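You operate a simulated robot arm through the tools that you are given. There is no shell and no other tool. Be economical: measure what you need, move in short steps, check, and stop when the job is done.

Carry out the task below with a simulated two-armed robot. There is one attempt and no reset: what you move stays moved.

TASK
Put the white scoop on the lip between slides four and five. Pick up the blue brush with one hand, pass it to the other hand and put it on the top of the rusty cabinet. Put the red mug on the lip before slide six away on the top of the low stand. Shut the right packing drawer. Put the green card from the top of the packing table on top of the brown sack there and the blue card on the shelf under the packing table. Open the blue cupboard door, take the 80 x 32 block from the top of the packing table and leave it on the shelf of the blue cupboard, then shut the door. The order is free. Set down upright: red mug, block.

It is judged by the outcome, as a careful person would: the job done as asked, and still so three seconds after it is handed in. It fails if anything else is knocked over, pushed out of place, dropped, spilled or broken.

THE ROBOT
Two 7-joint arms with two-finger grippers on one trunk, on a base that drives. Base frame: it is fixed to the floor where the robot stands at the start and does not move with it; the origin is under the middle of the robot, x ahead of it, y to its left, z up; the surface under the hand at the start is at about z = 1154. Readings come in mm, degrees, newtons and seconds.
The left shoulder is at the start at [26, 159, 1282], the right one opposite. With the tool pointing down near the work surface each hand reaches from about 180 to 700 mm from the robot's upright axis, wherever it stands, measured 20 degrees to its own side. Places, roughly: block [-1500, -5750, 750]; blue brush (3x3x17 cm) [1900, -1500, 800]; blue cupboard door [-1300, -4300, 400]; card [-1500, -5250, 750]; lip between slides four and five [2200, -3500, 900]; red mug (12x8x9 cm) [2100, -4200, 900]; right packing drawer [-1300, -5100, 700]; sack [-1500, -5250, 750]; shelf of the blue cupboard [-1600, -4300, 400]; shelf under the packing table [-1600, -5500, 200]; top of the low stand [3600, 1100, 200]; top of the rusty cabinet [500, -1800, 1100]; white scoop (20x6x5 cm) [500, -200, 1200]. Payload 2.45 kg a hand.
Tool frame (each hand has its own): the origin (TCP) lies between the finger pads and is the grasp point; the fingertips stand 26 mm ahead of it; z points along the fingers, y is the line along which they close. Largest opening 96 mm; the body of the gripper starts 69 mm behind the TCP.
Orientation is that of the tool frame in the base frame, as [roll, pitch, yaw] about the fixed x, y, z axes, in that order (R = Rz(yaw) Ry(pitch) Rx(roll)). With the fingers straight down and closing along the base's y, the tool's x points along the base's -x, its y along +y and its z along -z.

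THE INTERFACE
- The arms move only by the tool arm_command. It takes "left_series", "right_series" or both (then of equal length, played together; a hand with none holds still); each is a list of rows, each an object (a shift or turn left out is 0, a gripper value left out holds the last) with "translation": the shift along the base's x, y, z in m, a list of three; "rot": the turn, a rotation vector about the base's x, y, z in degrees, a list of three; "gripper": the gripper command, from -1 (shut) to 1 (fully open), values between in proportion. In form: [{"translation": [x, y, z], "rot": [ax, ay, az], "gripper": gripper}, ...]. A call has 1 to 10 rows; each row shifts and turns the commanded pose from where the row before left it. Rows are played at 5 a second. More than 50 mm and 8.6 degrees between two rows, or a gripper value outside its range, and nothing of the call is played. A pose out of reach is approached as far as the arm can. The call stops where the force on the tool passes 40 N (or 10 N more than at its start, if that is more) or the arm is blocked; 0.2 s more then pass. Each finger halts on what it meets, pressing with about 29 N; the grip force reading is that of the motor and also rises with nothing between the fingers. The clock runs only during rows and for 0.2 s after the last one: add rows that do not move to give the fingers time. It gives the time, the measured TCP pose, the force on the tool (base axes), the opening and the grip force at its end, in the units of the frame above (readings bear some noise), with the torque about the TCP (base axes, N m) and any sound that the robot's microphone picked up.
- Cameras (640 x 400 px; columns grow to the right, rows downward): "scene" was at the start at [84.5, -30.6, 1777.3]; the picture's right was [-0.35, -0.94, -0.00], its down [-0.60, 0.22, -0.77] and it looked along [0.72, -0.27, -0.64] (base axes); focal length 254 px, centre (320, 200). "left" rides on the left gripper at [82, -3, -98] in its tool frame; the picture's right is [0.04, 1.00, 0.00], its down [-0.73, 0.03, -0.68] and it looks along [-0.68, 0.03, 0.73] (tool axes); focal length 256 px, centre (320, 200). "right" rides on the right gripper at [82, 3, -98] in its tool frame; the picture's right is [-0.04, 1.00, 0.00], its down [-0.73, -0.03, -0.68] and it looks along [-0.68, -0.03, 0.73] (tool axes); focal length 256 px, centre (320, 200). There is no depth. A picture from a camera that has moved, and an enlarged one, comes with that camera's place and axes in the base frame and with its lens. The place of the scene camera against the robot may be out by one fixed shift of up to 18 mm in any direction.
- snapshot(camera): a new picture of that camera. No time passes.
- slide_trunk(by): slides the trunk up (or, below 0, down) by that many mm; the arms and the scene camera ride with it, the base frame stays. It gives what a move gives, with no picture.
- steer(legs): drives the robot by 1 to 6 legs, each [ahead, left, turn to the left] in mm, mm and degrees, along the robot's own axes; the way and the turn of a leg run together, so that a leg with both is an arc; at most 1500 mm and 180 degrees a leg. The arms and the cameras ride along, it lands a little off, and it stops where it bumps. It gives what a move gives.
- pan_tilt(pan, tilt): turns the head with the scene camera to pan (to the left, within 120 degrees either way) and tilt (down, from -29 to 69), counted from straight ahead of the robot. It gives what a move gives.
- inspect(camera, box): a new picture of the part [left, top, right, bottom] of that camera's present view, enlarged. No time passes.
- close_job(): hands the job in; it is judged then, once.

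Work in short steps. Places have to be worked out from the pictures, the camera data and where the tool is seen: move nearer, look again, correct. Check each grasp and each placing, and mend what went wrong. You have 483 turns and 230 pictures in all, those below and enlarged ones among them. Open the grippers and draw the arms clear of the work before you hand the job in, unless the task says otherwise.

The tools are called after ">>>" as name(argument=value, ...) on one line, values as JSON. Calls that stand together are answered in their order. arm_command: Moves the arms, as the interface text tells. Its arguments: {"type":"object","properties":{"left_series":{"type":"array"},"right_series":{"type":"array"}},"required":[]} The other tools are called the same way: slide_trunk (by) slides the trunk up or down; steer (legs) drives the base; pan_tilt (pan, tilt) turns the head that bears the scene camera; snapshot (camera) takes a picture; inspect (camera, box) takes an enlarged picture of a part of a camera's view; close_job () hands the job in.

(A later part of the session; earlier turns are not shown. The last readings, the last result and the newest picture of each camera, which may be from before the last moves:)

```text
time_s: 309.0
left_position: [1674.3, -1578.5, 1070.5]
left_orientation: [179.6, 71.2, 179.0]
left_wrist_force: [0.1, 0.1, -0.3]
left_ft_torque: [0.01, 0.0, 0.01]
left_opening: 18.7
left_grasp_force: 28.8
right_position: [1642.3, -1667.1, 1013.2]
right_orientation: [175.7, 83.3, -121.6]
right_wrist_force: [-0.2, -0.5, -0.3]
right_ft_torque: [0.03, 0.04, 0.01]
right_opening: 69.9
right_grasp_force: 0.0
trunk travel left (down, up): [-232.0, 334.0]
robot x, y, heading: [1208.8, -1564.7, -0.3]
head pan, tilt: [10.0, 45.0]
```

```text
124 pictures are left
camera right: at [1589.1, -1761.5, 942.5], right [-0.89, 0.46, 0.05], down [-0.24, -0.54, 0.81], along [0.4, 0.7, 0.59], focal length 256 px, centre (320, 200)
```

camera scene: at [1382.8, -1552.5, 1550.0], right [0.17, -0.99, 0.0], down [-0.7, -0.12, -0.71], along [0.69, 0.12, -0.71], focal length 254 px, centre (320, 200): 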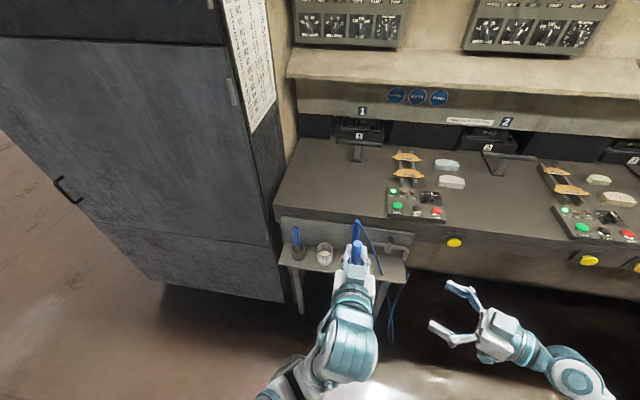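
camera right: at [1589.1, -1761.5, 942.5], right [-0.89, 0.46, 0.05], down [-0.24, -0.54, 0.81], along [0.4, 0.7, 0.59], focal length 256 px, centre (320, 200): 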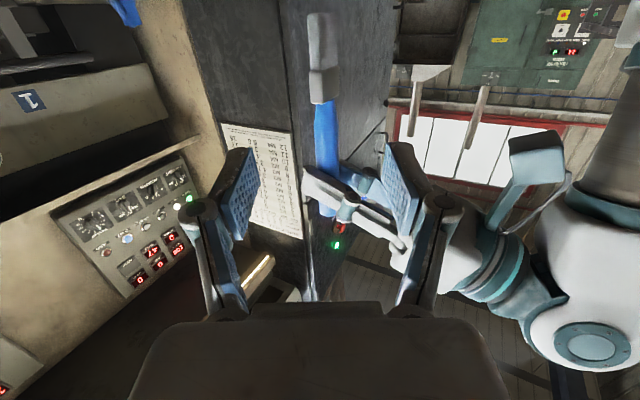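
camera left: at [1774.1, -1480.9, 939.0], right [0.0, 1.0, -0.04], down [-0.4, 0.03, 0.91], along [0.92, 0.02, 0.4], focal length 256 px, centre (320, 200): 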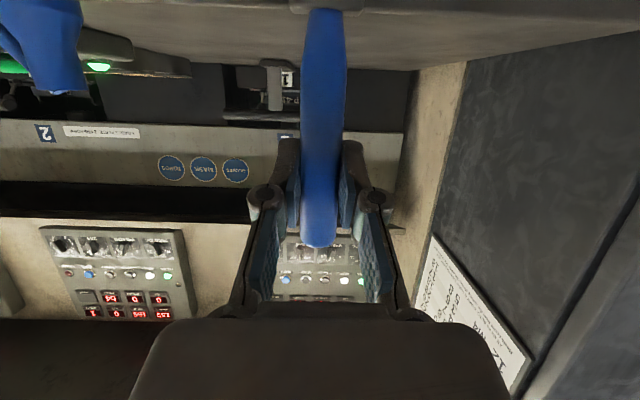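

Aligned. I advance 84 mm so the handle comes between the right fingers.

>>> arm_command(right_series=[{"translation": [0.012, 0.025, 0.001]}, {"translation": [0.012, 0.026, 0.001]}, {"translation": [0.011, 0.025, 0.001]}, {}])

>>> snapshot(camera="right")

```text
time_s: 310.0
left_position: [1675.2, -1579.4, 1070.4]
left_orientation: [179.5, 71.1, 178.9]
left_wrist_force: [-0.4, 0.4, 0.7]
left_ft_torque: [0.01, 0.02, 0.02]
left_opening: 18.6
left_grasp_force: 29.1
right_position: [1676.6, -1592.7, 1016.3]
right_orientation: [175.8, 83.3, -121.5]
right_wrist_force: [-0.5, 0.4, 0.4]
right_ft_torque: [-0.01, -0.02, -0.03]
right_opening: 69.5
right_grasp_force: 0.0
trunk travel left (down, up): [-232.0, 334.0]
robot x, y, heading: [1211.2, -1563.8, -0.1]
head pan, tilt: [10.0, 45.0]
```

```text
123 pictures are left
camera right: at [1624.4, -1686.4, 945.7], right [-0.89, 0.46, 0.05], down [-0.24, -0.54, 0.81], along [0.4, 0.7, 0.59], focal length 256 px, centre (320, 200)
```

right: 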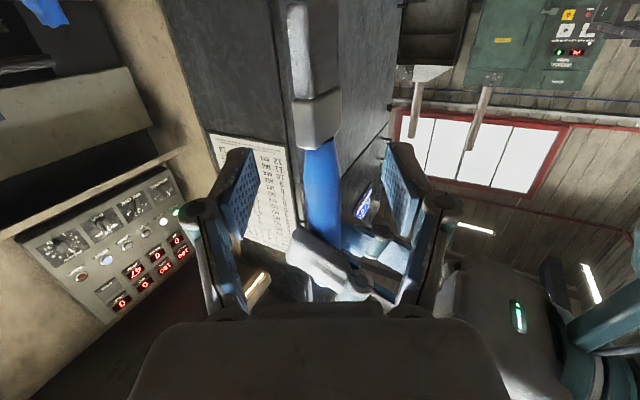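

The handle is between the right pads. I close the right fingers.

>>> arm_command(right_series=[{"gripper": 0}, {"gripper": -0.6}, {"gripper": -0.9}, {}, {}])

>>> snapshot(camera="right")

```text
time_s: 311.2
left_position: [1675.5, -1578.5, 1069.2]
left_orientation: [179.6, 71.1, 179.0]
left_wrist_force: [11.9, -2.7, 2.1]
left_ft_torque: [-0.06, -0.51, -0.05]
left_opening: 18.4
left_grasp_force: 29.2
right_position: [1675.7, -1591.3, 1016.3]
right_orientation: [175.5, 83.2, -121.7]
right_wrist_force: [-11.6, 3.8, -0.7]
right_ft_torque: [-0.14, -0.13, 0.21]
right_opening: 19.2
right_grasp_force: 28.7
trunk travel left (down, up): [-232.0, 334.0]
robot x, y, heading: [1212.8, -1565.0, -0.1]
head pan, tilt: [10.0, 45.0]
```

```text
122 pictures are left
camera right: at [1624.1, -1685.6, 945.5], right [-0.89, 0.46, 0.05], down [-0.24, -0.54, 0.81], along [0.4, 0.7, 0.59], focal length 256 px, centre (320, 200)
```

right: 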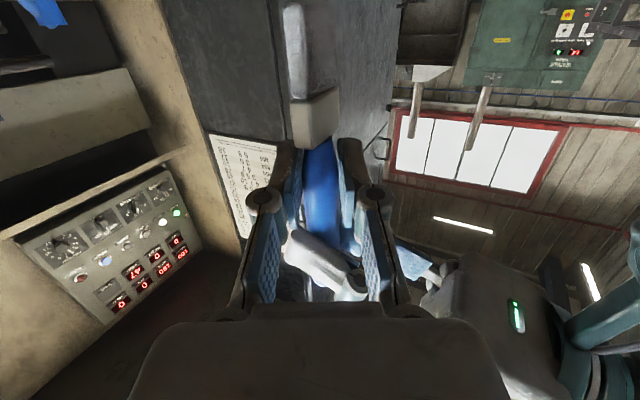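

Both hands hold it. I open the left hand and draw it back and up.

>>> arm_command(left_series=[{"gripper": -0.3}, {"gripper": 0.3}, {}, {"translation": [-0.025, 0, 0.009]}, {"translation": [-0.03, 0, 0.01]}, {"translation": [-0.03, 0, 0.012]}, {"translation": [-0.02, 0.02, 0.015]}, {"translation": [0, 0.03, 0.02]}, {"translation": [0, 0.03, 0.02]}])

>>> snapshot(camera="right")

>>> snapshot(camera="scene")

```text
time_s: 313.2
left_position: [1642.6, -1507.4, 1076.1]
left_orientation: [-179.9, 71.3, 179.4]
left_wrist_force: [-1.0, 0.5, 0.1]
left_ft_torque: [-0.01, 0.01, -0.01]
left_opening: 62.5
left_grasp_force: 0.0
left hand out of reach, approached as far as the arm can: row 5, 6, 7, 8, 9
right_position: [1677.8, -1591.5, 1015.2]
right_orientation: [175.7, 83.3, -121.7]
right_wrist_force: [1.1, 0.9, 0.3]
right_ft_torque: [0.03, 0.01, 0.01]
right_opening: 19.2
right_grasp_force: 29.2
trunk travel left (down, up): [-232.0, 334.0]
robot x, y, heading: [1206.7, -1563.8, -0.4]
head pan, tilt: [10.0, 45.0]
```

```text
121 pictures are left
camera right: at [1624.7, -1685.6, 945.6], right [-0.89, 0.46, 0.05], down [-0.24, -0.54, 0.81], along [0.4, 0.7, 0.59], focal length 256 px, centre (320, 200)
```

right: 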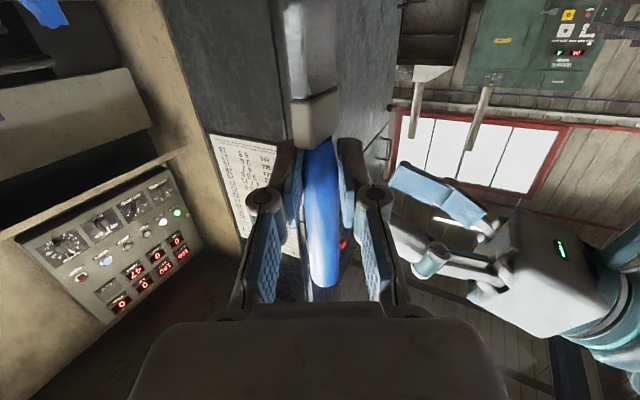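

```text
120 pictures are left
camera scene: at [1384.3, -1550.1, 1549.8], right [0.17, -0.99, 0.0], down [-0.7, -0.12, -0.7], along [0.69, 0.12, -0.71], focal length 254 px, centre (320, 200)
```

scene: 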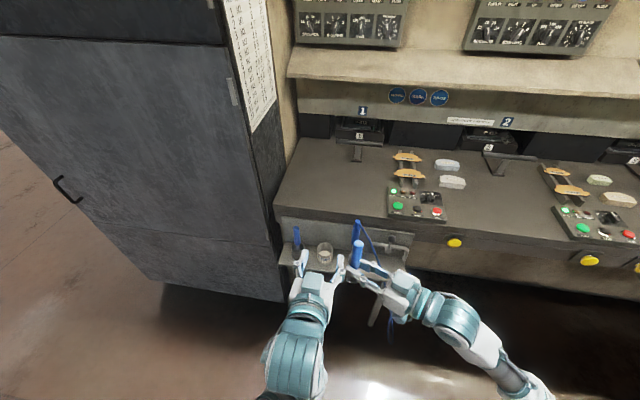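

The pass is done: the right hand holds the brush. I raise the trunk so the hands clear the cabinet, and turn right to look at it.

>>> slide_trunk(by=150)

>>> steer(legs=[[60, 0, 0], [0, 0, -45], [0, 0, -45]])

>>> pan_tilt(pan=-70, tilt=30)

>>> snapshot(camera="scene")

```text
time_s: 315.0
left_position: [1647.6, -1502.8, 1233.7]
left_orientation: [177.4, 72.2, 177.7]
left_wrist_force: [-0.2, 0.1, 0.4]
left_ft_torque: [-0.05, 0.01, 0.0]
left_opening: 62.4
left_grasp_force: 0.1
right_position: [1678.2, -1592.6, 1163.4]
right_orientation: [175.3, 83.2, -121.9]
right_wrist_force: [0.8, 0.9, -1.0]
right_ft_torque: [0.0, 0.01, -0.01]
right_opening: 19.1
right_grasp_force: 29.2
trunk travel left (down, up): [-382.0, 184.0]
robot x, y, heading: [1214.4, -1566.6, -0.4]
head pan, tilt: [10.0, 45.0]
```

```text
time_s: 319.9
left_position: [1368.3, -1993.4, 1229.0]
left_orientation: [173.8, 72.1, 88.4]
left_wrist_force: [-0.5, -0.2, 0.4]
left_ft_torque: [0.0, -0.01, 0.04]
left_opening: 62.3
left_grasp_force: 0.0
right_position: [1288.5, -2019.8, 1168.5]
right_orientation: [164.3, 84.5, 141.9]
right_wrist_force: [-0.2, 0.1, 0.3]
right_ft_torque: [0.01, 0.02, -0.01]
right_opening: 19.0
right_grasp_force: 29.0
trunk travel left (down, up): [-382.0, 184.0]
robot x, y, heading: [1277.0, -1564.4, -87.3]
head pan, tilt: [10.0, 45.0]
stopped in leg 3: the robot was blocked; the commanded pose is now the measured one
```

```text
time_s: 321.5
left_position: [1365.9, -1996.5, 1226.8]
left_orientation: [173.1, 72.1, 87.4]
left_wrist_force: [-0.2, -0.2, -0.6]
left_ft_torque: [-0.01, 0.0, -0.02]
left_opening: 62.6
left_grasp_force: 0.0
right_position: [1288.5, -2019.6, 1171.9]
right_orientation: [160.2, 84.7, 138.2]
right_wrist_force: [0.1, 0.4, -0.4]
right_ft_torque: [0.02, -0.03, -0.02]
right_opening: 18.9
right_grasp_force: 29.0
trunk travel left (down, up): [-382.0, 184.0]
robot x, y, heading: [1272.6, -1565.0, -87.3]
head pan, tilt: [-70.0, 30.0]
```

```text
119 pictures are left
camera scene: at [1233.2, -1623.5, 1723.6], right [-0.39, 0.92, 0.02], down [0.45, 0.21, -0.87], along [-0.81, -0.33, -0.49], focal length 254 px, centre (320, 200)
```

scene: 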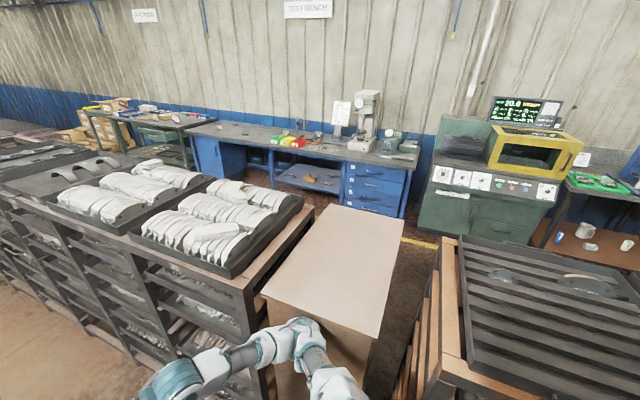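

No contact visible; the cabinet top spans x≈200–807, y≈-1977…-1620 at z≈1100. Before facing it I turn the right hand so the tool points down and the brush lies horizontal, raising it as well.

>>> arm_command(right_series=[{"translation": [0, 0, 0.01], "rot": [3.1, 6.9, 0]}, {"translation": [0, 0, 0.01], "rot": [3.1, 6.9, 0]}, {"translation": [0, 0, 0.01], "rot": [3.1, 6.9, 0]}, {"translation": [0, 0, 0.01], "rot": [3.1, 6.9, 0]}, {"translation": [0, 0, 0.01], "rot": [3.1, 6.9, 0]}, {"translation": [0, 0, 0.01], "rot": [3.1, 6.9, 0]}, {"translation": [0, 0, 0.01], "rot": [3.1, 6.9, 0]}, {"translation": [0, 0, 0.01], "rot": [3.1, 6.9, 0]}, {"rot": [3.1, 6.9, 0]}, {"rot": [3.1, 6.9, 0]}])

>>> snapshot(camera="right")

```text
time_s: 322.2
left_position: [1349.7, -1978.8, 1235.0]
left_orientation: [170.2, 72.3, 84.4]
left_wrist_force: [-0.4, 1.6, -0.2]
left_ft_torque: [0.02, -0.02, 0.01]
left_opening: 62.2
left_grasp_force: 0.1
right_position: [1276.4, -1987.0, 1109.4]
right_orientation: [151.6, 60.5, 132.2]
right_wrist_force: [0.3, 0.9, -0.8]
right_ft_torque: [0.0, 0.05, -0.04]
right_opening: 19.2
right_grasp_force: 29.3
trunk travel left (down, up): [-382.0, 184.0]
robot x, y, heading: [1278.1, -1556.4, -87.4]
head pan, tilt: [-70.0, 30.0]
stopped in row 3 (right hand): the arm was blocked; the commanded pose is now the measured one
```

```text
118 pictures are left
camera right: at [1166.3, -1929.8, 1081.8], right [0.39, 0.88, 0.27], down [-0.36, -0.13, 0.93], along [0.85, -0.46, 0.26], focal length 256 px, centre (320, 200)
```

right: 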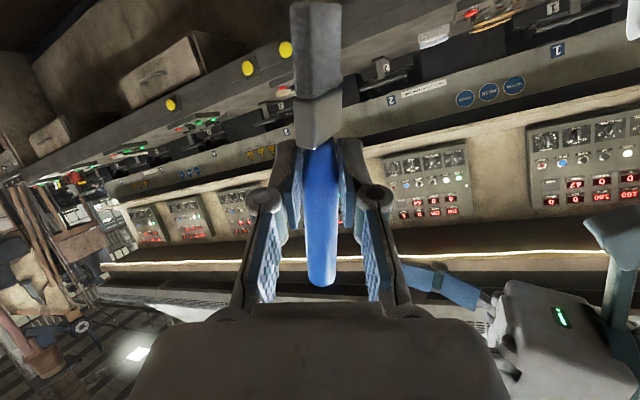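

The right arm seems blocked by the furniture behind it. I sidestep left, away from the racks, and look at the elbow.

>>> steer(legs=[[0, 150, 0]])

>>> pan_tilt(pan=-75, tilt=45)

>>> snapshot(camera="scene")

```text
time_s: 323.5
left_position: [1450.6, -1973.9, 1232.2]
left_orientation: [165.6, 71.6, 79.6]
left_wrist_force: [-1.0, 0.1, -1.9]
left_ft_torque: [-0.03, -0.04, 0.11]
left_opening: 62.3
left_grasp_force: 0.1
right_position: [1380.3, -1987.7, 1107.5]
right_orientation: [150.8, 61.3, 130.7]
right_wrist_force: [-1.4, -1.9, -1.2]
right_ft_torque: [0.07, -0.11, 0.16]
right_opening: 19.4
right_grasp_force: 29.3
trunk travel left (down, up): [-382.0, 184.0]
robot x, y, heading: [1419.1, -1554.5, -87.6]
head pan, tilt: [-70.0, 30.0]
```

```text
time_s: 324.3
left_position: [1459.6, -1971.0, 1232.6]
left_orientation: [167.2, 71.9, 81.0]
left_wrist_force: [-0.4, -0.4, -0.7]
left_ft_torque: [-0.03, 0.0, 0.01]
left_opening: 62.7
left_grasp_force: 0.0
right_position: [1385.2, -1985.4, 1106.8]
right_orientation: [152.3, 60.7, 131.8]
right_wrist_force: [-0.8, -2.0, -1.4]
right_ft_torque: [0.0, -0.04, 0.08]
right_opening: 19.2
right_grasp_force: 29.5
trunk travel left (down, up): [-382.0, 184.0]
robot x, y, heading: [1405.3, -1554.7, -87.1]
head pan, tilt: [-75.0, 45.0]
```

```text
117 pictures are left
camera scene: at [1308.4, -1577.9, 1700.2], right [-0.3, 0.95, 0.0], down [0.69, 0.22, -0.69], along [-0.66, -0.21, -0.72], focal length 254 px, centre (320, 200)
```

scene: 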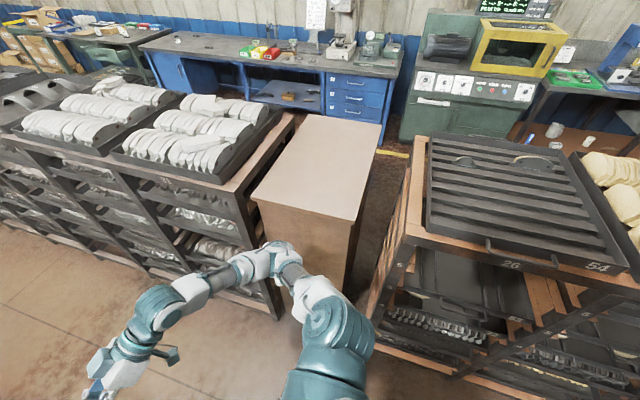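

Cabinet is in place. With more room I continue turning the right hand tool-down.

>>> arm_command(right_series=[{"translation": [0, 0, 0.015], "rot": [2.1, 6.9, 0]}, {"translation": [0, 0, 0.015], "rot": [2.1, 6.9, 0]}, {"translation": [0, 0, 0.015], "rot": [2.1, 6.9, 0]}, {"translation": [0, 0, 0.015], "rot": [2.1, 6.9, 0]}, {"translation": [0, 0, 0.015], "rot": [2.1, 6.9, 0]}, {"translation": [0, 0, 0.015], "rot": [2.1, 6.9, 0]}, {"translation": [0, 0, 0.015], "rot": [2.1, 6.9, 0]}, {"translation": [0, 0, 0.015], "rot": [2.1, 6.9, 0]}, {"translation": [0, 0, 0.015], "rot": [2.1, 6.9, 0]}])

>>> snapshot(camera="scene")

```text
time_s: 326.3
left_position: [1479.8, -1968.7, 1233.2]
left_orientation: [170.9, 71.9, 84.4]
left_wrist_force: [1.0, 3.4, 0.6]
left_ft_torque: [0.0, -0.03, -0.07]
left_opening: 62.5
left_grasp_force: 0.1
right_position: [1405.4, -1981.6, 1244.8]
right_orientation: [-179.6, -1.0, 148.9]
right_wrist_force: [-1.7, -2.8, -0.1]
right_ft_torque: [0.0, 0.0, -0.12]
right_opening: 19.8
right_grasp_force: 29.4
trunk travel left (down, up): [-382.0, 184.0]
robot x, y, heading: [1414.7, -1555.2, -87.6]
head pan, tilt: [-75.0, 45.0]
```

```text
116 pictures are left
camera scene: at [1315.6, -1577.6, 1700.2], right [-0.3, 0.95, 0.0], down [0.69, 0.22, -0.69], along [-0.66, -0.21, -0.72], focal length 254 px, centre (320, 200)
```

scene: 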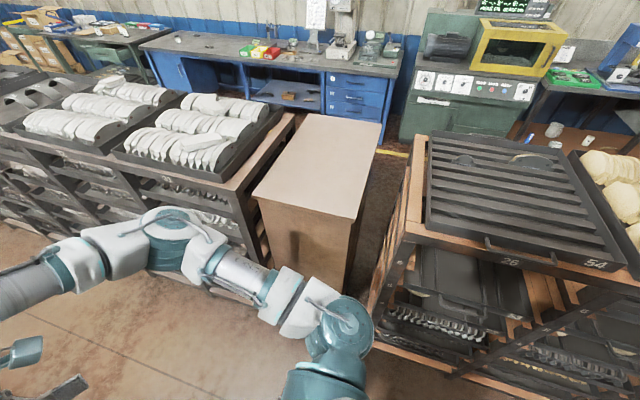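

The two hands are nearly touching; I move the left hand away to the left.

>>> arm_command(left_series=[{"translation": [0.02, 0, 0]}, {"translation": [0.03, 0, 0]}, {"translation": [0.035, 0, 0]}, {"translation": [0.035, 0, 0]}, {"translation": [0.03, 0, 0]}, {}])

>>> pan_tilt(pan=0, tilt=50)

>>> snapshot(camera="scene")

```text
time_s: 327.7
left_position: [1634.7, -2008.8, 1247.4]
left_orientation: [172.6, 72.2, 86.4]
left_wrist_force: [-0.5, -0.3, 0.6]
left_ft_torque: [0.0, -0.01, -0.01]
left_opening: 62.7
left_grasp_force: 0.2
left hand out of reach, approached as far as the arm can: row 2, 3, 4, 5
right_position: [1423.6, -1983.5, 1243.8]
right_orientation: [-179.2, -1.6, 148.8]
right_wrist_force: [-0.1, 0.4, -0.1]
right_ft_torque: [-0.01, 0.0, 0.01]
right_opening: 19.3
right_grasp_force: 29.1
trunk travel left (down, up): [-382.0, 184.0]
robot x, y, heading: [1417.1, -1553.1, -87.4]
head pan, tilt: [-75.0, 45.0]
```

```text
time_s: 329.2
left_position: [1648.6, -2007.4, 1246.9]
left_orientation: [174.3, 72.2, 88.1]
left_wrist_force: [0.9, 0.1, -0.4]
left_ft_torque: [0.01, 0.01, -0.05]
left_opening: 62.4
left_grasp_force: 0.0
right_position: [1440.1, -1982.1, 1243.4]
right_orientation: [-178.9, -2.2, 149.1]
right_wrist_force: [0.0, 0.4, -0.1]
right_ft_torque: [-0.11, 0.07, 0.0]
right_opening: 19.1
right_grasp_force: 29.1
trunk travel left (down, up): [-382.0, 184.0]
robot x, y, heading: [1419.7, -1550.7, -87.6]
head pan, tilt: [0.0, 50.0]
```

```text
115 pictures are left
camera scene: at [1440.3, -1630.1, 1695.1], right [-1.0, -0.04, 0.0], down [-0.04, 0.77, -0.64], along [0.03, -0.64, -0.77], focal length 254 px, centre (320, 200)
```

scene: 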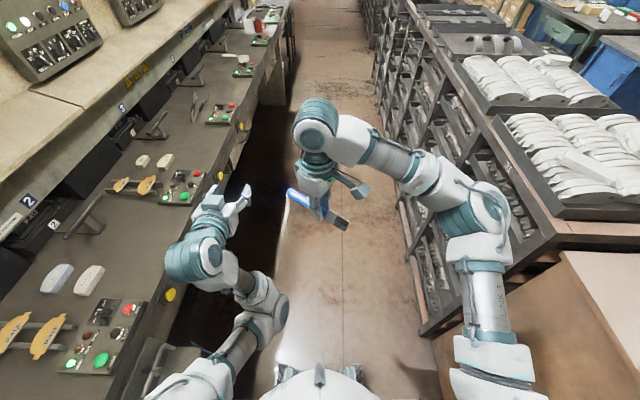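

The brush lies horizontal in the right hand. I drive to y≈-1780 and turn to face the cabinet.

>>> steer(legs=[[230, 0, 0]])

>>> steer(legs=[[0, 0, -46], [0, 0, -46]])

>>> snapshot(camera="scene")

```text
time_s: 330.9
left_position: [1642.2, -2234.6, 1249.6]
left_orientation: [172.0, 72.2, 85.9]
left_wrist_force: [1.3, -0.4, -0.2]
left_ft_torque: [0.03, 0.01, 0.0]
left_opening: 62.4
left_grasp_force: 0.1
right_position: [1431.0, -2210.8, 1244.8]
right_orientation: [-179.4, -1.6, 149.2]
right_wrist_force: [0.8, 1.0, 0.0]
right_ft_torque: [-0.01, 0.04, 0.0]
right_opening: 19.2
right_grasp_force: 28.9
trunk travel left (down, up): [-382.0, 184.0]
robot x, y, heading: [1429.1, -1782.6, -87.3]
head pan, tilt: [0.0, 50.0]
```

```text
time_s: 335.5
left_position: [962.3, -2006.0, 1243.9]
left_orientation: [176.7, 72.4, -2.6]
left_wrist_force: [-0.5, -0.4, 0.5]
left_ft_torque: [0.02, 0.01, 0.0]
left_opening: 62.4
left_grasp_force: 0.1
right_position: [1001.1, -1799.6, 1245.6]
right_orientation: [-178.4, -2.7, 56.2]
right_wrist_force: [0.6, -1.4, -0.7]
right_ft_torque: [0.07, 0.07, 0.02]
right_opening: 19.2
right_grasp_force: 29.2
trunk travel left (down, up): [-382.0, 184.0]
robot x, y, heading: [1425.8, -1781.1, 179.7]
head pan, tilt: [0.0, 50.0]
```

```text
114 pictures are left
camera scene: at [1360.1, -1788.5, 1695.1], right [0.01, 1.0, 0.0], down [0.77, 0.0, -0.64], along [-0.64, 0.01, -0.77], focal length 254 px, centre (320, 200)
```

scene: 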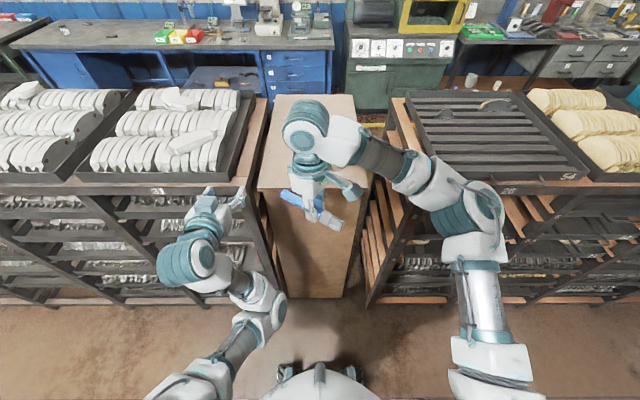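

I draw the left hand back, then drive forward so the right hand comes over the cabinet top.

>>> arm_command(left_series=[{"translation": [0.03, 0, 0.01]}, {"translation": [0.03, 0, 0.01]}, {"translation": [0.03, 0, 0.01]}, {}])

>>> steer(legs=[[270, 0, 0]])

>>> snapshot(camera="scene")

>>> snapshot(camera="right")

```text
time_s: 336.5
left_position: [967.1, -2024.4, 1243.7]
left_orientation: [178.5, 72.4, -0.5]
left_wrist_force: [0.3, 0.3, 0.0]
left_ft_torque: [0.02, 0.01, -0.05]
left_opening: 62.2
left_grasp_force: 0.0
left hand out of reach, approached as far as the arm can: row 1, 2, 3
right_position: [1005.8, -1818.2, 1245.4]
right_orientation: [-177.9, -3.1, 56.3]
right_wrist_force: [1.3, -1.1, -0.4]
right_ft_torque: [0.06, 0.05, 0.0]
right_opening: 19.4
right_grasp_force: 28.9
trunk travel left (down, up): [-382.0, 184.0]
robot x, y, heading: [1426.5, -1788.9, 179.8]
head pan, tilt: [0.0, 50.0]
```

```text
time_s: 338.4
left_position: [694.1, -2007.9, 1247.8]
left_orientation: [176.6, 72.6, -2.5]
left_wrist_force: [0.4, 2.7, 5.0]
left_ft_torque: [-0.19, -0.07, 0.0]
left_opening: 60.2
left_grasp_force: 0.1
right_position: [732.9, -1800.1, 1247.5]
right_orientation: [-178.2, -2.7, 56.2]
right_wrist_force: [0.1, -0.6, -0.8]
right_ft_torque: [0.03, 0.0, -0.03]
right_opening: 19.0
right_grasp_force: 28.8
trunk travel left (down, up): [-382.0, 184.0]
robot x, y, heading: [1153.5, -1787.9, 179.5]
head pan, tilt: [0.0, 50.0]
```

```text
113 pictures are left
camera scene: at [1089.5, -1791.6, 1695.3], right [0.0, 1.0, 0.01], down [0.77, 0.0, -0.64], along [-0.64, 0.01, -0.77], focal length 254 px, centre (320, 200)
```

scene: 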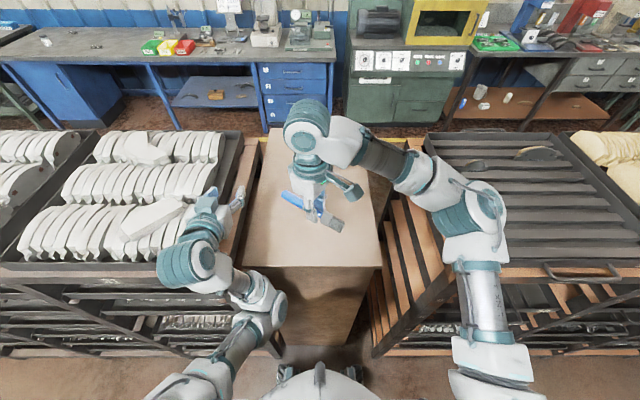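

```text
112 pictures are left
camera right: at [780.9, -1739.7, 1348.0], right [0.81, -0.59, -0.03], down [-0.43, -0.63, 0.65], along [-0.4, -0.51, -0.76], focal length 256 px, centre (320, 200)
```

right: 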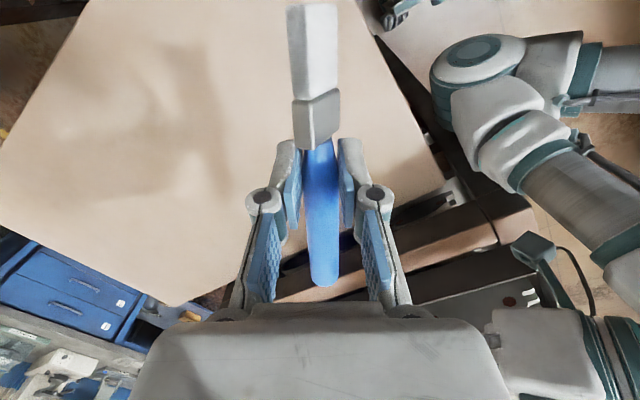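

The left fingers are brushing a white piece on the tray. I raise the left hand at once.

>>> arm_command(left_series=[{"translation": [0, 0, 0.02]}, {"translation": [0, 0, 0.03]}, {"translation": [0, 0, 0.03]}, {"translation": [0, 0, 0.03]}])

>>> inspect(camera="scene", box=[60, 120, 280, 270])

```text
time_s: 339.4
left_position: [679.8, -2000.1, 1340.6]
left_orientation: [176.1, 73.6, -2.7]
left_wrist_force: [-0.5, -0.8, 0.1]
left_ft_torque: [0.01, -0.03, 0.03]
left_opening: 62.5
left_grasp_force: 0.1
left hand out of reach, approached as far as the arm can: row 1, 2, 3, 4
right_position: [754.2, -1799.1, 1253.8]
right_orientation: [-177.5, -2.0, 56.1]
right_wrist_force: [-0.7, 0.7, -1.0]
right_ft_torque: [0.01, -0.02, -0.01]
right_opening: 19.2
right_grasp_force: 29.2
trunk travel left (down, up): [-382.0, 184.0]
robot x, y, heading: [1154.3, -1784.4, 179.7]
head pan, tilt: [0.0, 50.0]
```

```text
2.67 times, centred on (170, 195) of scene
camera zoom: at [1119.5, -1790.2, 1696.6], right [0.0, 1.0, 0.0], down [0.76, 0.0, -0.65], along [-0.65, 0.01, -0.76], focal length 676 px, centre (720, 213)
```

zoom: 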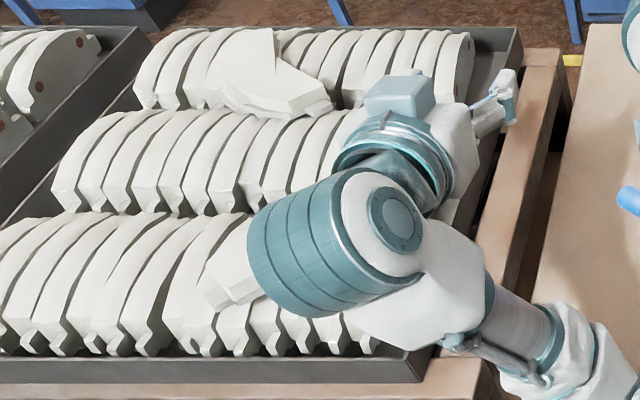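

White pieces look in order. I extend the right hand 100 mm further over the cabinet and lower it.

>>> arm_command(right_series=[{"translation": [-0.03, 0, 0]}, {"translation": [-0.035, 0, 0]}, {"translation": [-0.035, 0, 0]}, {"translation": [-0.02, 0, -0.02]}, {"translation": [0, 0, -0.03]}, {"translation": [0, 0, -0.03]}, {}])

>>> snapshot(camera="right")

>>> snapshot(camera="scene")

```text
time_s: 341.1
left_position: [676.7, -1997.8, 1343.8]
left_orientation: [175.8, 73.8, -3.1]
left_wrist_force: [0.2, 0.7, 0.2]
left_ft_torque: [-0.02, 0.0, -0.01]
left_opening: 62.4
left_grasp_force: 0.1
right_position: [630.7, -1795.7, 1175.1]
right_orientation: [-177.6, -2.0, 56.3]
right_wrist_force: [-0.1, -0.4, -0.2]
right_ft_torque: [0.02, 0.02, -0.03]
right_opening: 19.1
right_grasp_force: 29.0
trunk travel left (down, up): [-382.0, 184.0]
robot x, y, heading: [1155.3, -1785.9, 179.6]
head pan, tilt: [0.0, 50.0]
```

```text
110 pictures are left
camera right: at [680.1, -1735.5, 1275.6], right [0.81, -0.59, -0.04], down [-0.42, -0.63, 0.65], along [-0.41, -0.51, -0.76], focal length 256 px, centre (320, 200)
```

right: 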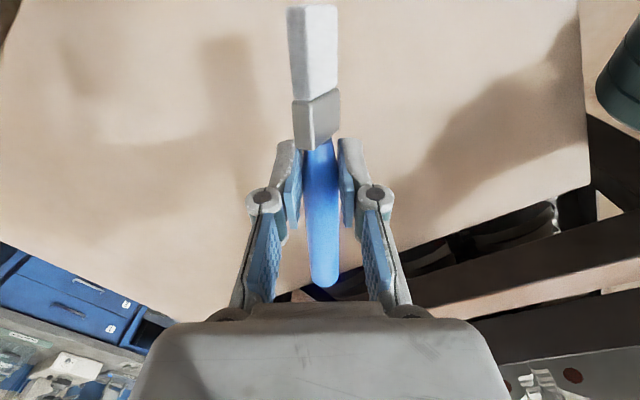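

```text
109 pictures are left
camera scene: at [1119.4, -1794.9, 1696.8], right [0.01, 1.0, 0.01], down [0.76, 0.0, -0.65], along [-0.65, 0.01, -0.76], focal length 254 px, centre (320, 200)
```

scene: 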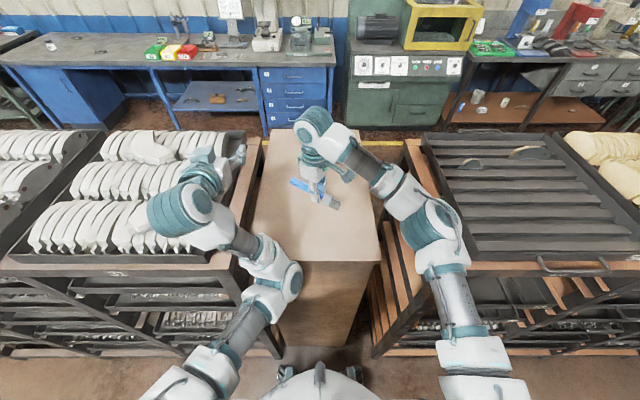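

Over the cabinet top. I lower in small steps until contact.

>>> arm_command(right_series=[{"translation": [0, 0, -0.02]}, {"translation": [0, 0, -0.015]}, {"translation": [0, 0, -0.006]}, {"translation": [0, 0, -0.005]}, {"translation": [0, 0, -0.005]}, {}])

>>> snapshot(camera="right")

```text
time_s: 342.4
left_position: [676.9, -1999.1, 1343.4]
left_orientation: [175.8, 73.7, -3.1]
left_wrist_force: [0.3, -0.4, -0.3]
left_ft_torque: [-0.04, 0.0, 0.01]
left_opening: 62.4
left_grasp_force: 0.1
right_position: [628.6, -1796.4, 1124.6]
right_orientation: [-177.6, -2.0, 56.3]
right_wrist_force: [0.1, 0.9, -0.5]
right_ft_torque: [0.02, 0.0, 0.01]
right_opening: 19.1
right_grasp_force: 29.0
trunk travel left (down, up): [-382.0, 184.0]
robot x, y, heading: [1152.8, -1782.8, 179.6]
head pan, tilt: [0.0, 50.0]
```

```text
108 pictures are left
camera right: at [678.9, -1736.2, 1224.3], right [0.81, -0.59, -0.04], down [-0.42, -0.63, 0.65], along [-0.41, -0.51, -0.76], focal length 256 px, centre (320, 200)
```

right: 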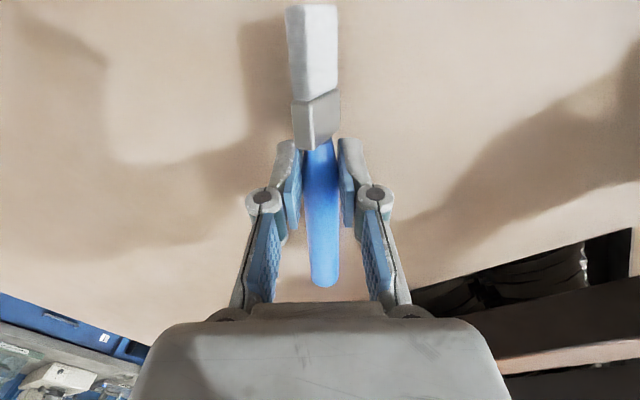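

Shadow still apart; continue lowering.

>>> arm_command(right_series=[{"translation": [0, 0, -0.006]}, {"translation": [0, 0, -0.006]}, {"translation": [0, 0, -0.006]}, {}])

>>> arm_command(right_series=[{"translation": [0, 0, -0.005]}, {"translation": [0, 0, -0.005]}, {"translation": [0, 0, -0.005]}, {}])

>>> snapshot(camera="right")

```text
time_s: 343.4
left_position: [677.1, -1996.9, 1342.7]
left_orientation: [175.7, 73.8, -3.2]
left_wrist_force: [-0.1, -0.3, 0.5]
left_ft_torque: [-0.01, -0.01, -0.01]
left_opening: 62.5
left_grasp_force: 0.1
right_position: [629.2, -1797.7, 1108.0]
right_orientation: [-177.5, -1.9, 56.2]
right_wrist_force: [-5.0, -5.0, 20.4]
right_ft_torque: [0.21, -0.12, 0.01]
right_opening: 19.1
right_grasp_force: 28.8
trunk travel left (down, up): [-382.0, 184.0]
robot x, y, heading: [1152.7, -1785.9, 179.8]
head pan, tilt: [0.0, 50.0]
```

```text
time_s: 343.8
left_position: [672.1, -1993.4, 1340.9]
left_orientation: [174.7, 73.5, -4.0]
left_wrist_force: [0.3, 1.0, -0.3]
left_ft_torque: [0.03, 0.0, 0.05]
left_opening: 62.4
left_grasp_force: 0.2
right_position: [624.9, -1793.7, 1106.6]
right_orientation: [-177.8, -1.1, 56.4]
right_wrist_force: [-3.7, -5.3, 25.5]
right_ft_torque: [0.09, -0.22, -0.01]
right_opening: 19.0
right_grasp_force: 29.1
trunk travel left (down, up): [-382.0, 184.0]
robot x, y, heading: [1154.8, -1786.1, 179.9]
head pan, tilt: [0.0, 50.0]
stopped in row 1 (right hand): the force on the tool passed its limit at 46 N (the readings are from after the stop); the commanded pose is now the measured one
```

```text
107 pictures are left
camera right: at [674.1, -1731.7, 1206.0], right [0.81, -0.59, -0.04], down [-0.42, -0.62, 0.66], along [-0.41, -0.52, -0.75], focal length 256 px, centre (320, 200)
```

right: 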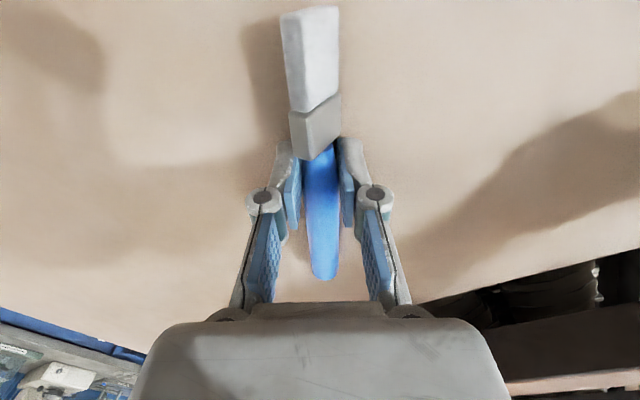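

Contact with the top. I ease up 2 mm and open slowly.

>>> arm_command(right_series=[{"translation": [0, 0, 0.002]}, {"gripper": -0.5}, {"gripper": -0.2}, {"gripper": 0.2}, {}])

>>> snapshot(camera="right")

```text
time_s: 345.0
left_position: [671.2, -1993.1, 1340.5]
left_orientation: [175.0, 73.4, -3.8]
left_wrist_force: [-0.4, -1.0, 0.2]
left_ft_torque: [-0.01, 0.0, 0.01]
left_opening: 62.3
left_grasp_force: 0.0
right_position: [624.9, -1792.6, 1105.7]
right_orientation: [-177.7, -1.5, 56.2]
right_wrist_force: [0.2, 0.6, 1.0]
right_ft_torque: [-0.04, 0.0, -0.03]
right_opening: 57.7
right_grasp_force: 0.1
trunk travel left (down, up): [-382.0, 184.0]
robot x, y, heading: [1156.4, -1785.4, 179.9]
head pan, tilt: [0.0, 50.0]
```

```text
106 pictures are left
camera right: at [674.5, -1730.7, 1205.8], right [0.81, -0.59, -0.04], down [-0.42, -0.62, 0.66], along [-0.41, -0.52, -0.75], focal length 256 px, centre (320, 200)
```

right: 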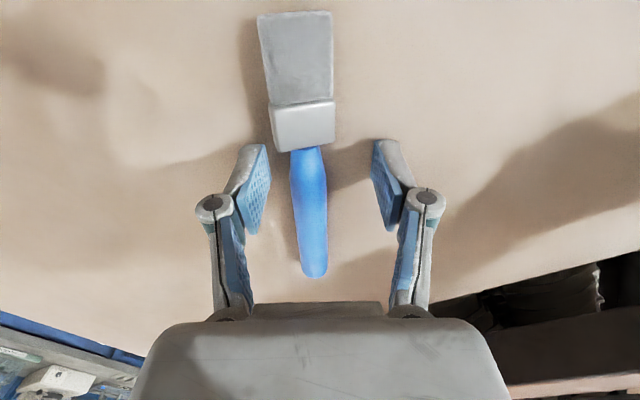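

The brush lies flat on the cabinet. I raise the right hand and then back off.

>>> arm_command(right_series=[{"translation": [0, 0, 0.02]}, {"translation": [0, 0, 0.04]}, {"translation": [0, 0, 0.04]}, {"translation": [0, 0, 0.04]}, {}])

>>> steer(legs=[[-270, 0, 0]])

>>> snapshot(camera="scene")

```text
time_s: 346.2
left_position: [671.8, -1993.0, 1340.9]
left_orientation: [175.0, 73.4, -3.7]
left_wrist_force: [-0.1, 0.2, -1.1]
left_ft_torque: [0.04, 0.0, -0.02]
left_opening: 62.7
left_grasp_force: 0.1
right_position: [626.8, -1791.7, 1247.4]
right_orientation: [-177.8, -1.6, 56.3]
right_wrist_force: [0.2, 0.2, -0.6]
right_ft_torque: [-0.01, -0.01, -0.02]
right_opening: 57.6
right_grasp_force: 0.1
trunk travel left (down, up): [-382.0, 184.0]
robot x, y, heading: [1153.9, -1784.5, 179.8]
head pan, tilt: [0.0, 50.0]
```

```text
time_s: 348.1
left_position: [923.0, -1996.8, 1333.9]
left_orientation: [175.3, 72.6, -3.7]
left_wrist_force: [0.1, 0.2, -0.6]
left_ft_torque: [-0.01, -0.01, -0.02]
left_opening: 62.4
left_grasp_force: 0.1
right_position: [879.8, -1796.6, 1239.5]
right_orientation: [-178.5, -2.0, 56.3]
right_wrist_force: [-0.7, 0.3, -0.1]
right_ft_torque: [0.03, -0.01, 0.02]
right_opening: 57.5
right_grasp_force: 0.0
trunk travel left (down, up): [-382.0, 184.0]
robot x, y, heading: [1420.0, -1787.7, 179.5]
head pan, tilt: [0.0, 50.0]
```

```text
105 pictures are left
camera scene: at [1354.1, -1791.7, 1694.9], right [0.01, 1.0, 0.0], down [0.77, 0.0, -0.64], along [-0.64, 0.01, -0.77], focal length 254 px, centre (320, 200)
```

scene: 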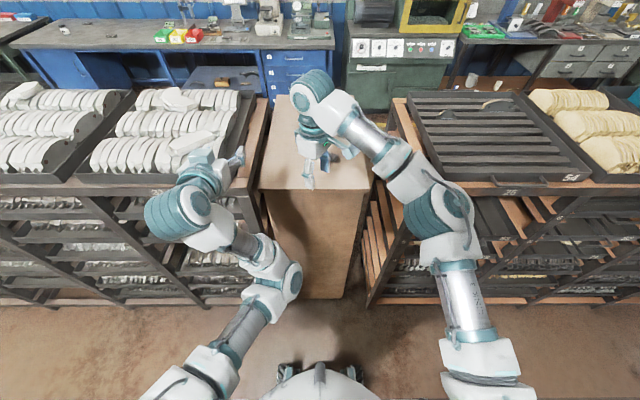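

The brush task is done. Now the mug: I turn around to face the lips and sidestep toward it.

>>> steer(legs=[[0, 0, 60], [0, 0, 60], [0, 0, 60]])

>>> steer(legs=[[0, -1200, 0]])

>>> steer(legs=[[0, -1150, 0]])

>>> snapshot(camera="scene")

```text
time_s: 356.5
left_position: [1915.5, -1582.5, 1336.3]
left_orientation: [174.5, 72.9, 175.8]
left_wrist_force: [-0.1, 1.2, 0.3]
left_ft_torque: [0.04, 0.01, 0.02]
left_opening: 62.7
left_grasp_force: 0.1
right_position: [1960.6, -1781.8, 1242.6]
right_orientation: [-178.3, -1.7, -123.5]
right_wrist_force: [0.6, 0.1, 0.3]
right_ft_torque: [0.02, 0.04, -0.01]
right_opening: 57.6
right_grasp_force: 0.0
trunk travel left (down, up): [-382.0, 184.0]
robot x, y, heading: [1421.2, -1784.9, -0.1]
head pan, tilt: [0.0, 50.0]
```

```text
time_s: 362.6
left_position: [1909.7, -2775.6, 1337.2]
left_orientation: [175.3, 73.2, 177.0]
left_wrist_force: [-0.6, 0.4, 0.5]
left_ft_torque: [-0.01, -0.01, -0.04]
left_opening: 62.2
left_grasp_force: 0.0
right_position: [1957.2, -2973.9, 1245.0]
right_orientation: [-178.0, -1.8, -123.1]
right_wrist_force: [-0.9, 0.7, -0.3]
right_ft_torque: [-0.02, -0.01, 0.03]
right_opening: 57.7
right_grasp_force: 0.0
trunk travel left (down, up): [-382.0, 184.0]
robot x, y, heading: [1423.2, -2994.1, 0.0]
head pan, tilt: [0.0, 50.0]
```

```text
time_s: 368.4
left_position: [1905.7, -3937.1, 1341.5]
left_orientation: [174.4, 73.3, 175.6]
left_wrist_force: [0.4, -1.0, 0.8]
left_ft_torque: [0.03, -0.01, -0.02]
left_opening: 62.3
left_grasp_force: 0.0
right_position: [1949.5, -4135.5, 1247.9]
right_orientation: [-177.9, -1.5, -123.9]
right_wrist_force: [0.2, 0.3, 0.4]
right_ft_torque: [0.0, 0.0, 0.0]
right_opening: 57.6
right_grasp_force: 0.0
trunk travel left (down, up): [-382.0, 184.0]
robot x, y, heading: [1416.0, -4136.4, -0.6]
head pan, tilt: [0.0, 50.0]
```

```text
104 pictures are left
camera scene: at [1513.1, -4135.1, 1695.1], right [-0.01, -1.0, 0.0], down [-0.77, 0.01, -0.64], along [0.64, -0.01, -0.77], focal length 254 px, centre (320, 200)
```

scene: 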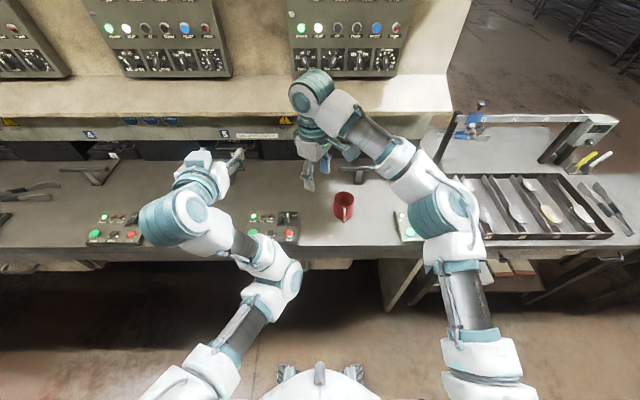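

Mug visible at about (2106,-4231). I zoom for its handle direction.

>>> inspect(camera="scene", box=[300, 170, 400, 240])

```text
5.71 times, centred on (350, 205) of scene
camera zoom: at [1513.1, -4135.1, 1695.1], right [-0.01, -1.0, 0.0], down [-0.77, 0.01, -0.64], along [0.64, -0.01, -0.77], focal length 1449 px, centre (149, 171)
```

zoom: 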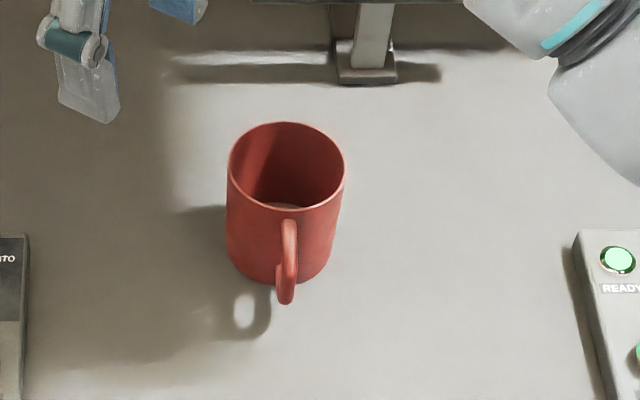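

The mug is upright, handle toward me. I turn the right hand to close along y, centre it at y≈-4232, and lower the trunk.

>>> arm_command(right_series=[{"translation": [0, -0.012, 0], "rot": [0, 0, -8], "gripper": 1}, {"translation": [0, -0.014, 0], "rot": [0, 0, -8]}, {"translation": [0, -0.014, 0], "rot": [0, 0, -8]}, {"translation": [0, -0.014, 0], "rot": [0, 0, -8]}, {"translation": [0, -0.014, 0], "rot": [0, 0, -8]}, {"translation": [0, -0.014, 0], "rot": [0, 0, -8]}, {"translation": [0, -0.014, 0], "rot": [1.5, -1.5, -8]}, {}])

>>> slide_trunk(by=-130)

>>> snapshot(camera="right")

```text
time_s: 370.2
left_position: [1899.5, -3937.4, 1343.1]
left_orientation: [173.8, 73.8, 174.8]
left_wrist_force: [-0.3, 0.3, 0.8]
left_ft_torque: [0.03, -0.02, 0.0]
left_opening: 62.6
left_grasp_force: 0.0
right_position: [1945.1, -4234.2, 1249.7]
right_orientation: [-179.1, 0.2, -180.0]
right_wrist_force: [-0.4, 0.9, -0.1]
right_ft_torque: [0.01, 0.03, 0.01]
right_opening: 96.2
right_grasp_force: 0.0
trunk travel left (down, up): [-382.0, 184.0]
robot x, y, heading: [1416.4, -4141.8, -0.4]
head pan, tilt: [0.0, 50.0]
```

```text
time_s: 371.8
left_position: [1930.2, -3938.0, 1169.3]
left_orientation: [175.1, 68.3, 176.2]
left_wrist_force: [0.9, -0.2, -0.7]
left_ft_torque: [0.01, 0.02, 0.0]
left_opening: 62.2
left_grasp_force: 0.0
right_position: [1943.8, -4231.5, 1120.3]
right_orientation: [-179.1, 0.3, -179.8]
right_wrist_force: [0.3, -0.4, -0.1]
right_ft_torque: [0.01, -0.02, 0.01]
right_opening: 95.9
right_grasp_force: 0.0
trunk travel left (down, up): [-252.0, 314.0]
robot x, y, heading: [1420.2, -4136.1, -0.6]
head pan, tilt: [0.0, 50.0]
```

```text
102 pictures are left
camera right: at [1862.1, -4228.2, 1217.7], right [0.04, 1.0, -0.01], down [0.73, -0.02, 0.68], along [0.68, -0.04, -0.73], focal length 256 px, centre (320, 200)
```

right: 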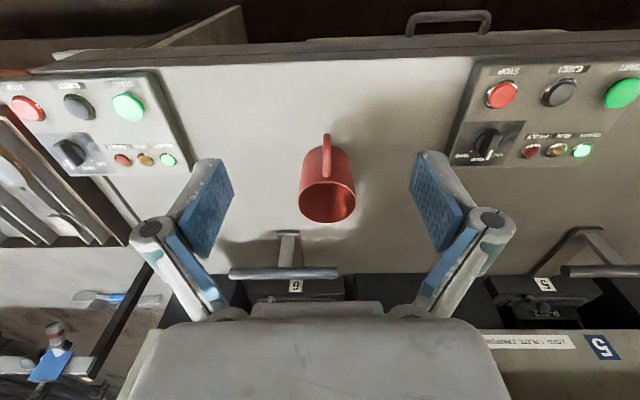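

Hand camera puts the mug centre at (2083,-4231). I drive 120 mm forward and re-measure.

>>> steer(legs=[[120, 0, 0]])

>>> arm_command(right_series=[{"translation": [0, 0, -0.02]}, {"translation": [0, 0, -0.03]}, {}])

>>> snapshot(camera="right")

```text
time_s: 373.1
left_position: [2052.0, -3937.3, 1166.4]
left_orientation: [175.1, 68.2, 176.2]
left_wrist_force: [0.6, 0.5, -0.1]
left_ft_torque: [0.01, -0.02, 0.02]
left_opening: 62.2
left_grasp_force: 0.0
right_position: [2064.6, -4233.0, 1119.1]
right_orientation: [-179.2, 0.2, -180.0]
right_wrist_force: [0.5, -0.7, -0.4]
right_ft_torque: [-0.02, 0.0, -0.03]
right_opening: 96.1
right_grasp_force: 0.0
trunk travel left (down, up): [-252.0, 314.0]
robot x, y, heading: [1538.7, -4134.5, -0.7]
head pan, tilt: [0.0, 50.0]
```

```text
time_s: 373.9
left_position: [2047.1, -3938.0, 1171.1]
left_orientation: [174.6, 69.1, 176.0]
left_wrist_force: [-0.1, 0.2, 0.2]
left_ft_torque: [0.04, -0.02, 0.0]
left_opening: 62.2
left_grasp_force: 0.1
right_position: [2061.1, -4233.6, 1073.2]
right_orientation: [-179.2, 0.5, -179.7]
right_wrist_force: [1.0, -0.4, 0.3]
right_ft_torque: [-0.01, 0.0, 0.0]
right_opening: 95.9
right_grasp_force: 0.1
trunk travel left (down, up): [-252.0, 314.0]
robot x, y, heading: [1538.4, -4139.3, -0.8]
head pan, tilt: [0.0, 50.0]
```

```text
101 pictures are left
camera right: at [1978.9, -4229.6, 1168.9], right [0.04, 1.0, -0.01], down [0.73, -0.02, 0.69], along [0.69, -0.04, -0.73], focal length 256 px, centre (320, 200)
```

right: 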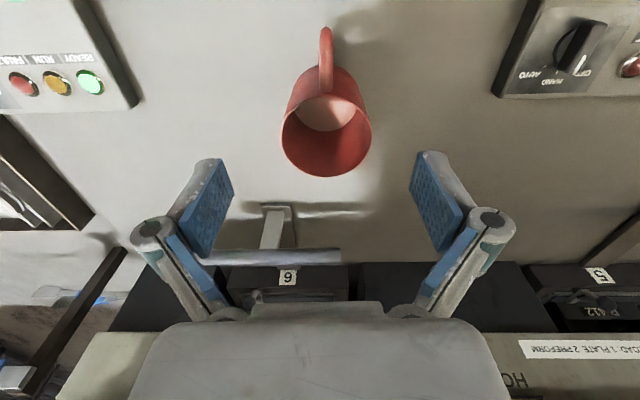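

Mug centre (2082,-4232), diameter ≈73. I shift 21 mm forward, lower to just above the rim and check.

>>> arm_command(right_series=[{"translation": [0.012, 0.001, -0.01]}, {"translation": [0.01, 0.001, -0.02]}, {"translation": [0, 0, -0.02]}, {}])

>>> snapshot(camera="right")

```text
time_s: 374.9
left_position: [2048.9, -3937.1, 1170.6]
left_orientation: [174.6, 69.0, 176.1]
left_wrist_force: [-0.3, -0.2, -0.4]
left_ft_torque: [-0.05, -0.01, 0.0]
left_opening: 62.5
left_grasp_force: 0.1
right_position: [2082.7, -4232.1, 1022.2]
right_orientation: [-179.2, 0.5, -179.9]
right_wrist_force: [-0.1, 0.1, 0.1]
right_ft_torque: [0.03, -0.01, 0.04]
right_opening: 96.2
right_grasp_force: 0.1
trunk travel left (down, up): [-252.0, 314.0]
robot x, y, heading: [1540.9, -4135.5, -0.5]
head pan, tilt: [0.0, 50.0]
```

```text
100 pictures are left
camera right: at [2001.3, -4227.4, 1118.2], right [0.04, 1.0, -0.01], down [0.73, -0.02, 0.69], along [0.68, -0.04, -0.73], focal length 256 px, centre (320, 200)
```

right: 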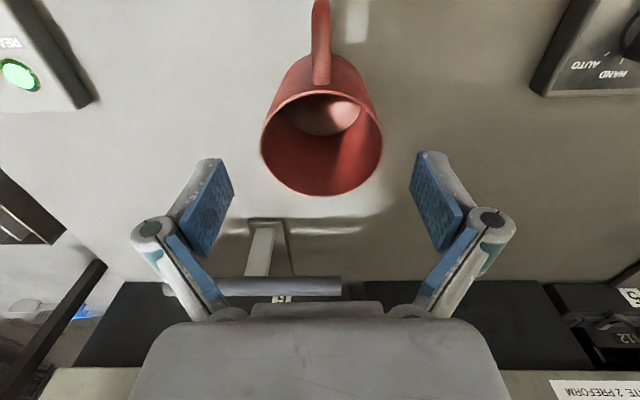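

Centred. I lower 77 mm and close.

>>> arm_command(right_series=[{"translation": [0, 0, -0.02]}, {"translation": [0, 0, -0.02]}, {"translation": [0, 0, -0.02]}, {"translation": [0, 0, -0.015]}, {}, {"gripper": 0.4}, {"gripper": 0.2}, {}])

>>> snapshot(camera="right")

```text
time_s: 376.7
left_position: [2047.0, -3936.7, 1171.9]
left_orientation: [174.8, 69.0, 176.2]
left_wrist_force: [0.1, 0.2, 0.2]
left_ft_torque: [0.01, 0.03, 0.03]
left_opening: 62.1
left_grasp_force: 0.2
right_position: [2082.1, -4230.5, 946.9]
right_orientation: [-179.2, 0.5, -179.8]
right_wrist_force: [1.7, 0.9, 8.8]
right_ft_torque: [0.34, -0.06, -0.03]
right_opening: 73.3
right_grasp_force: 29.4
trunk travel left (down, up): [-252.0, 314.0]
robot x, y, heading: [1539.7, -4140.9, -0.6]
head pan, tilt: [0.0, 50.0]
```

```text
99 pictures are left
camera right: at [2001.2, -4226.9, 1044.0], right [0.04, 1.0, -0.01], down [0.73, -0.02, 0.69], along [0.69, -0.04, -0.73], focal length 256 px, centre (320, 200)
```

right: 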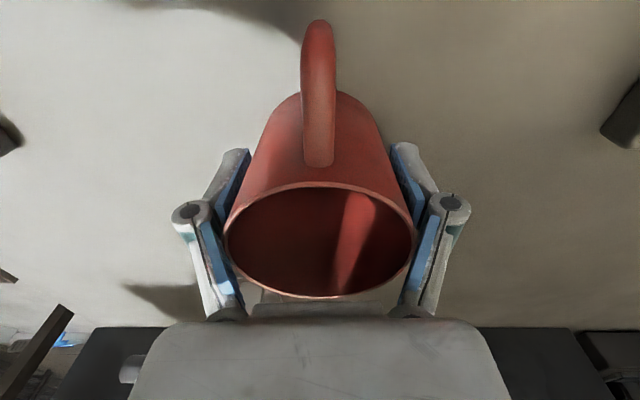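

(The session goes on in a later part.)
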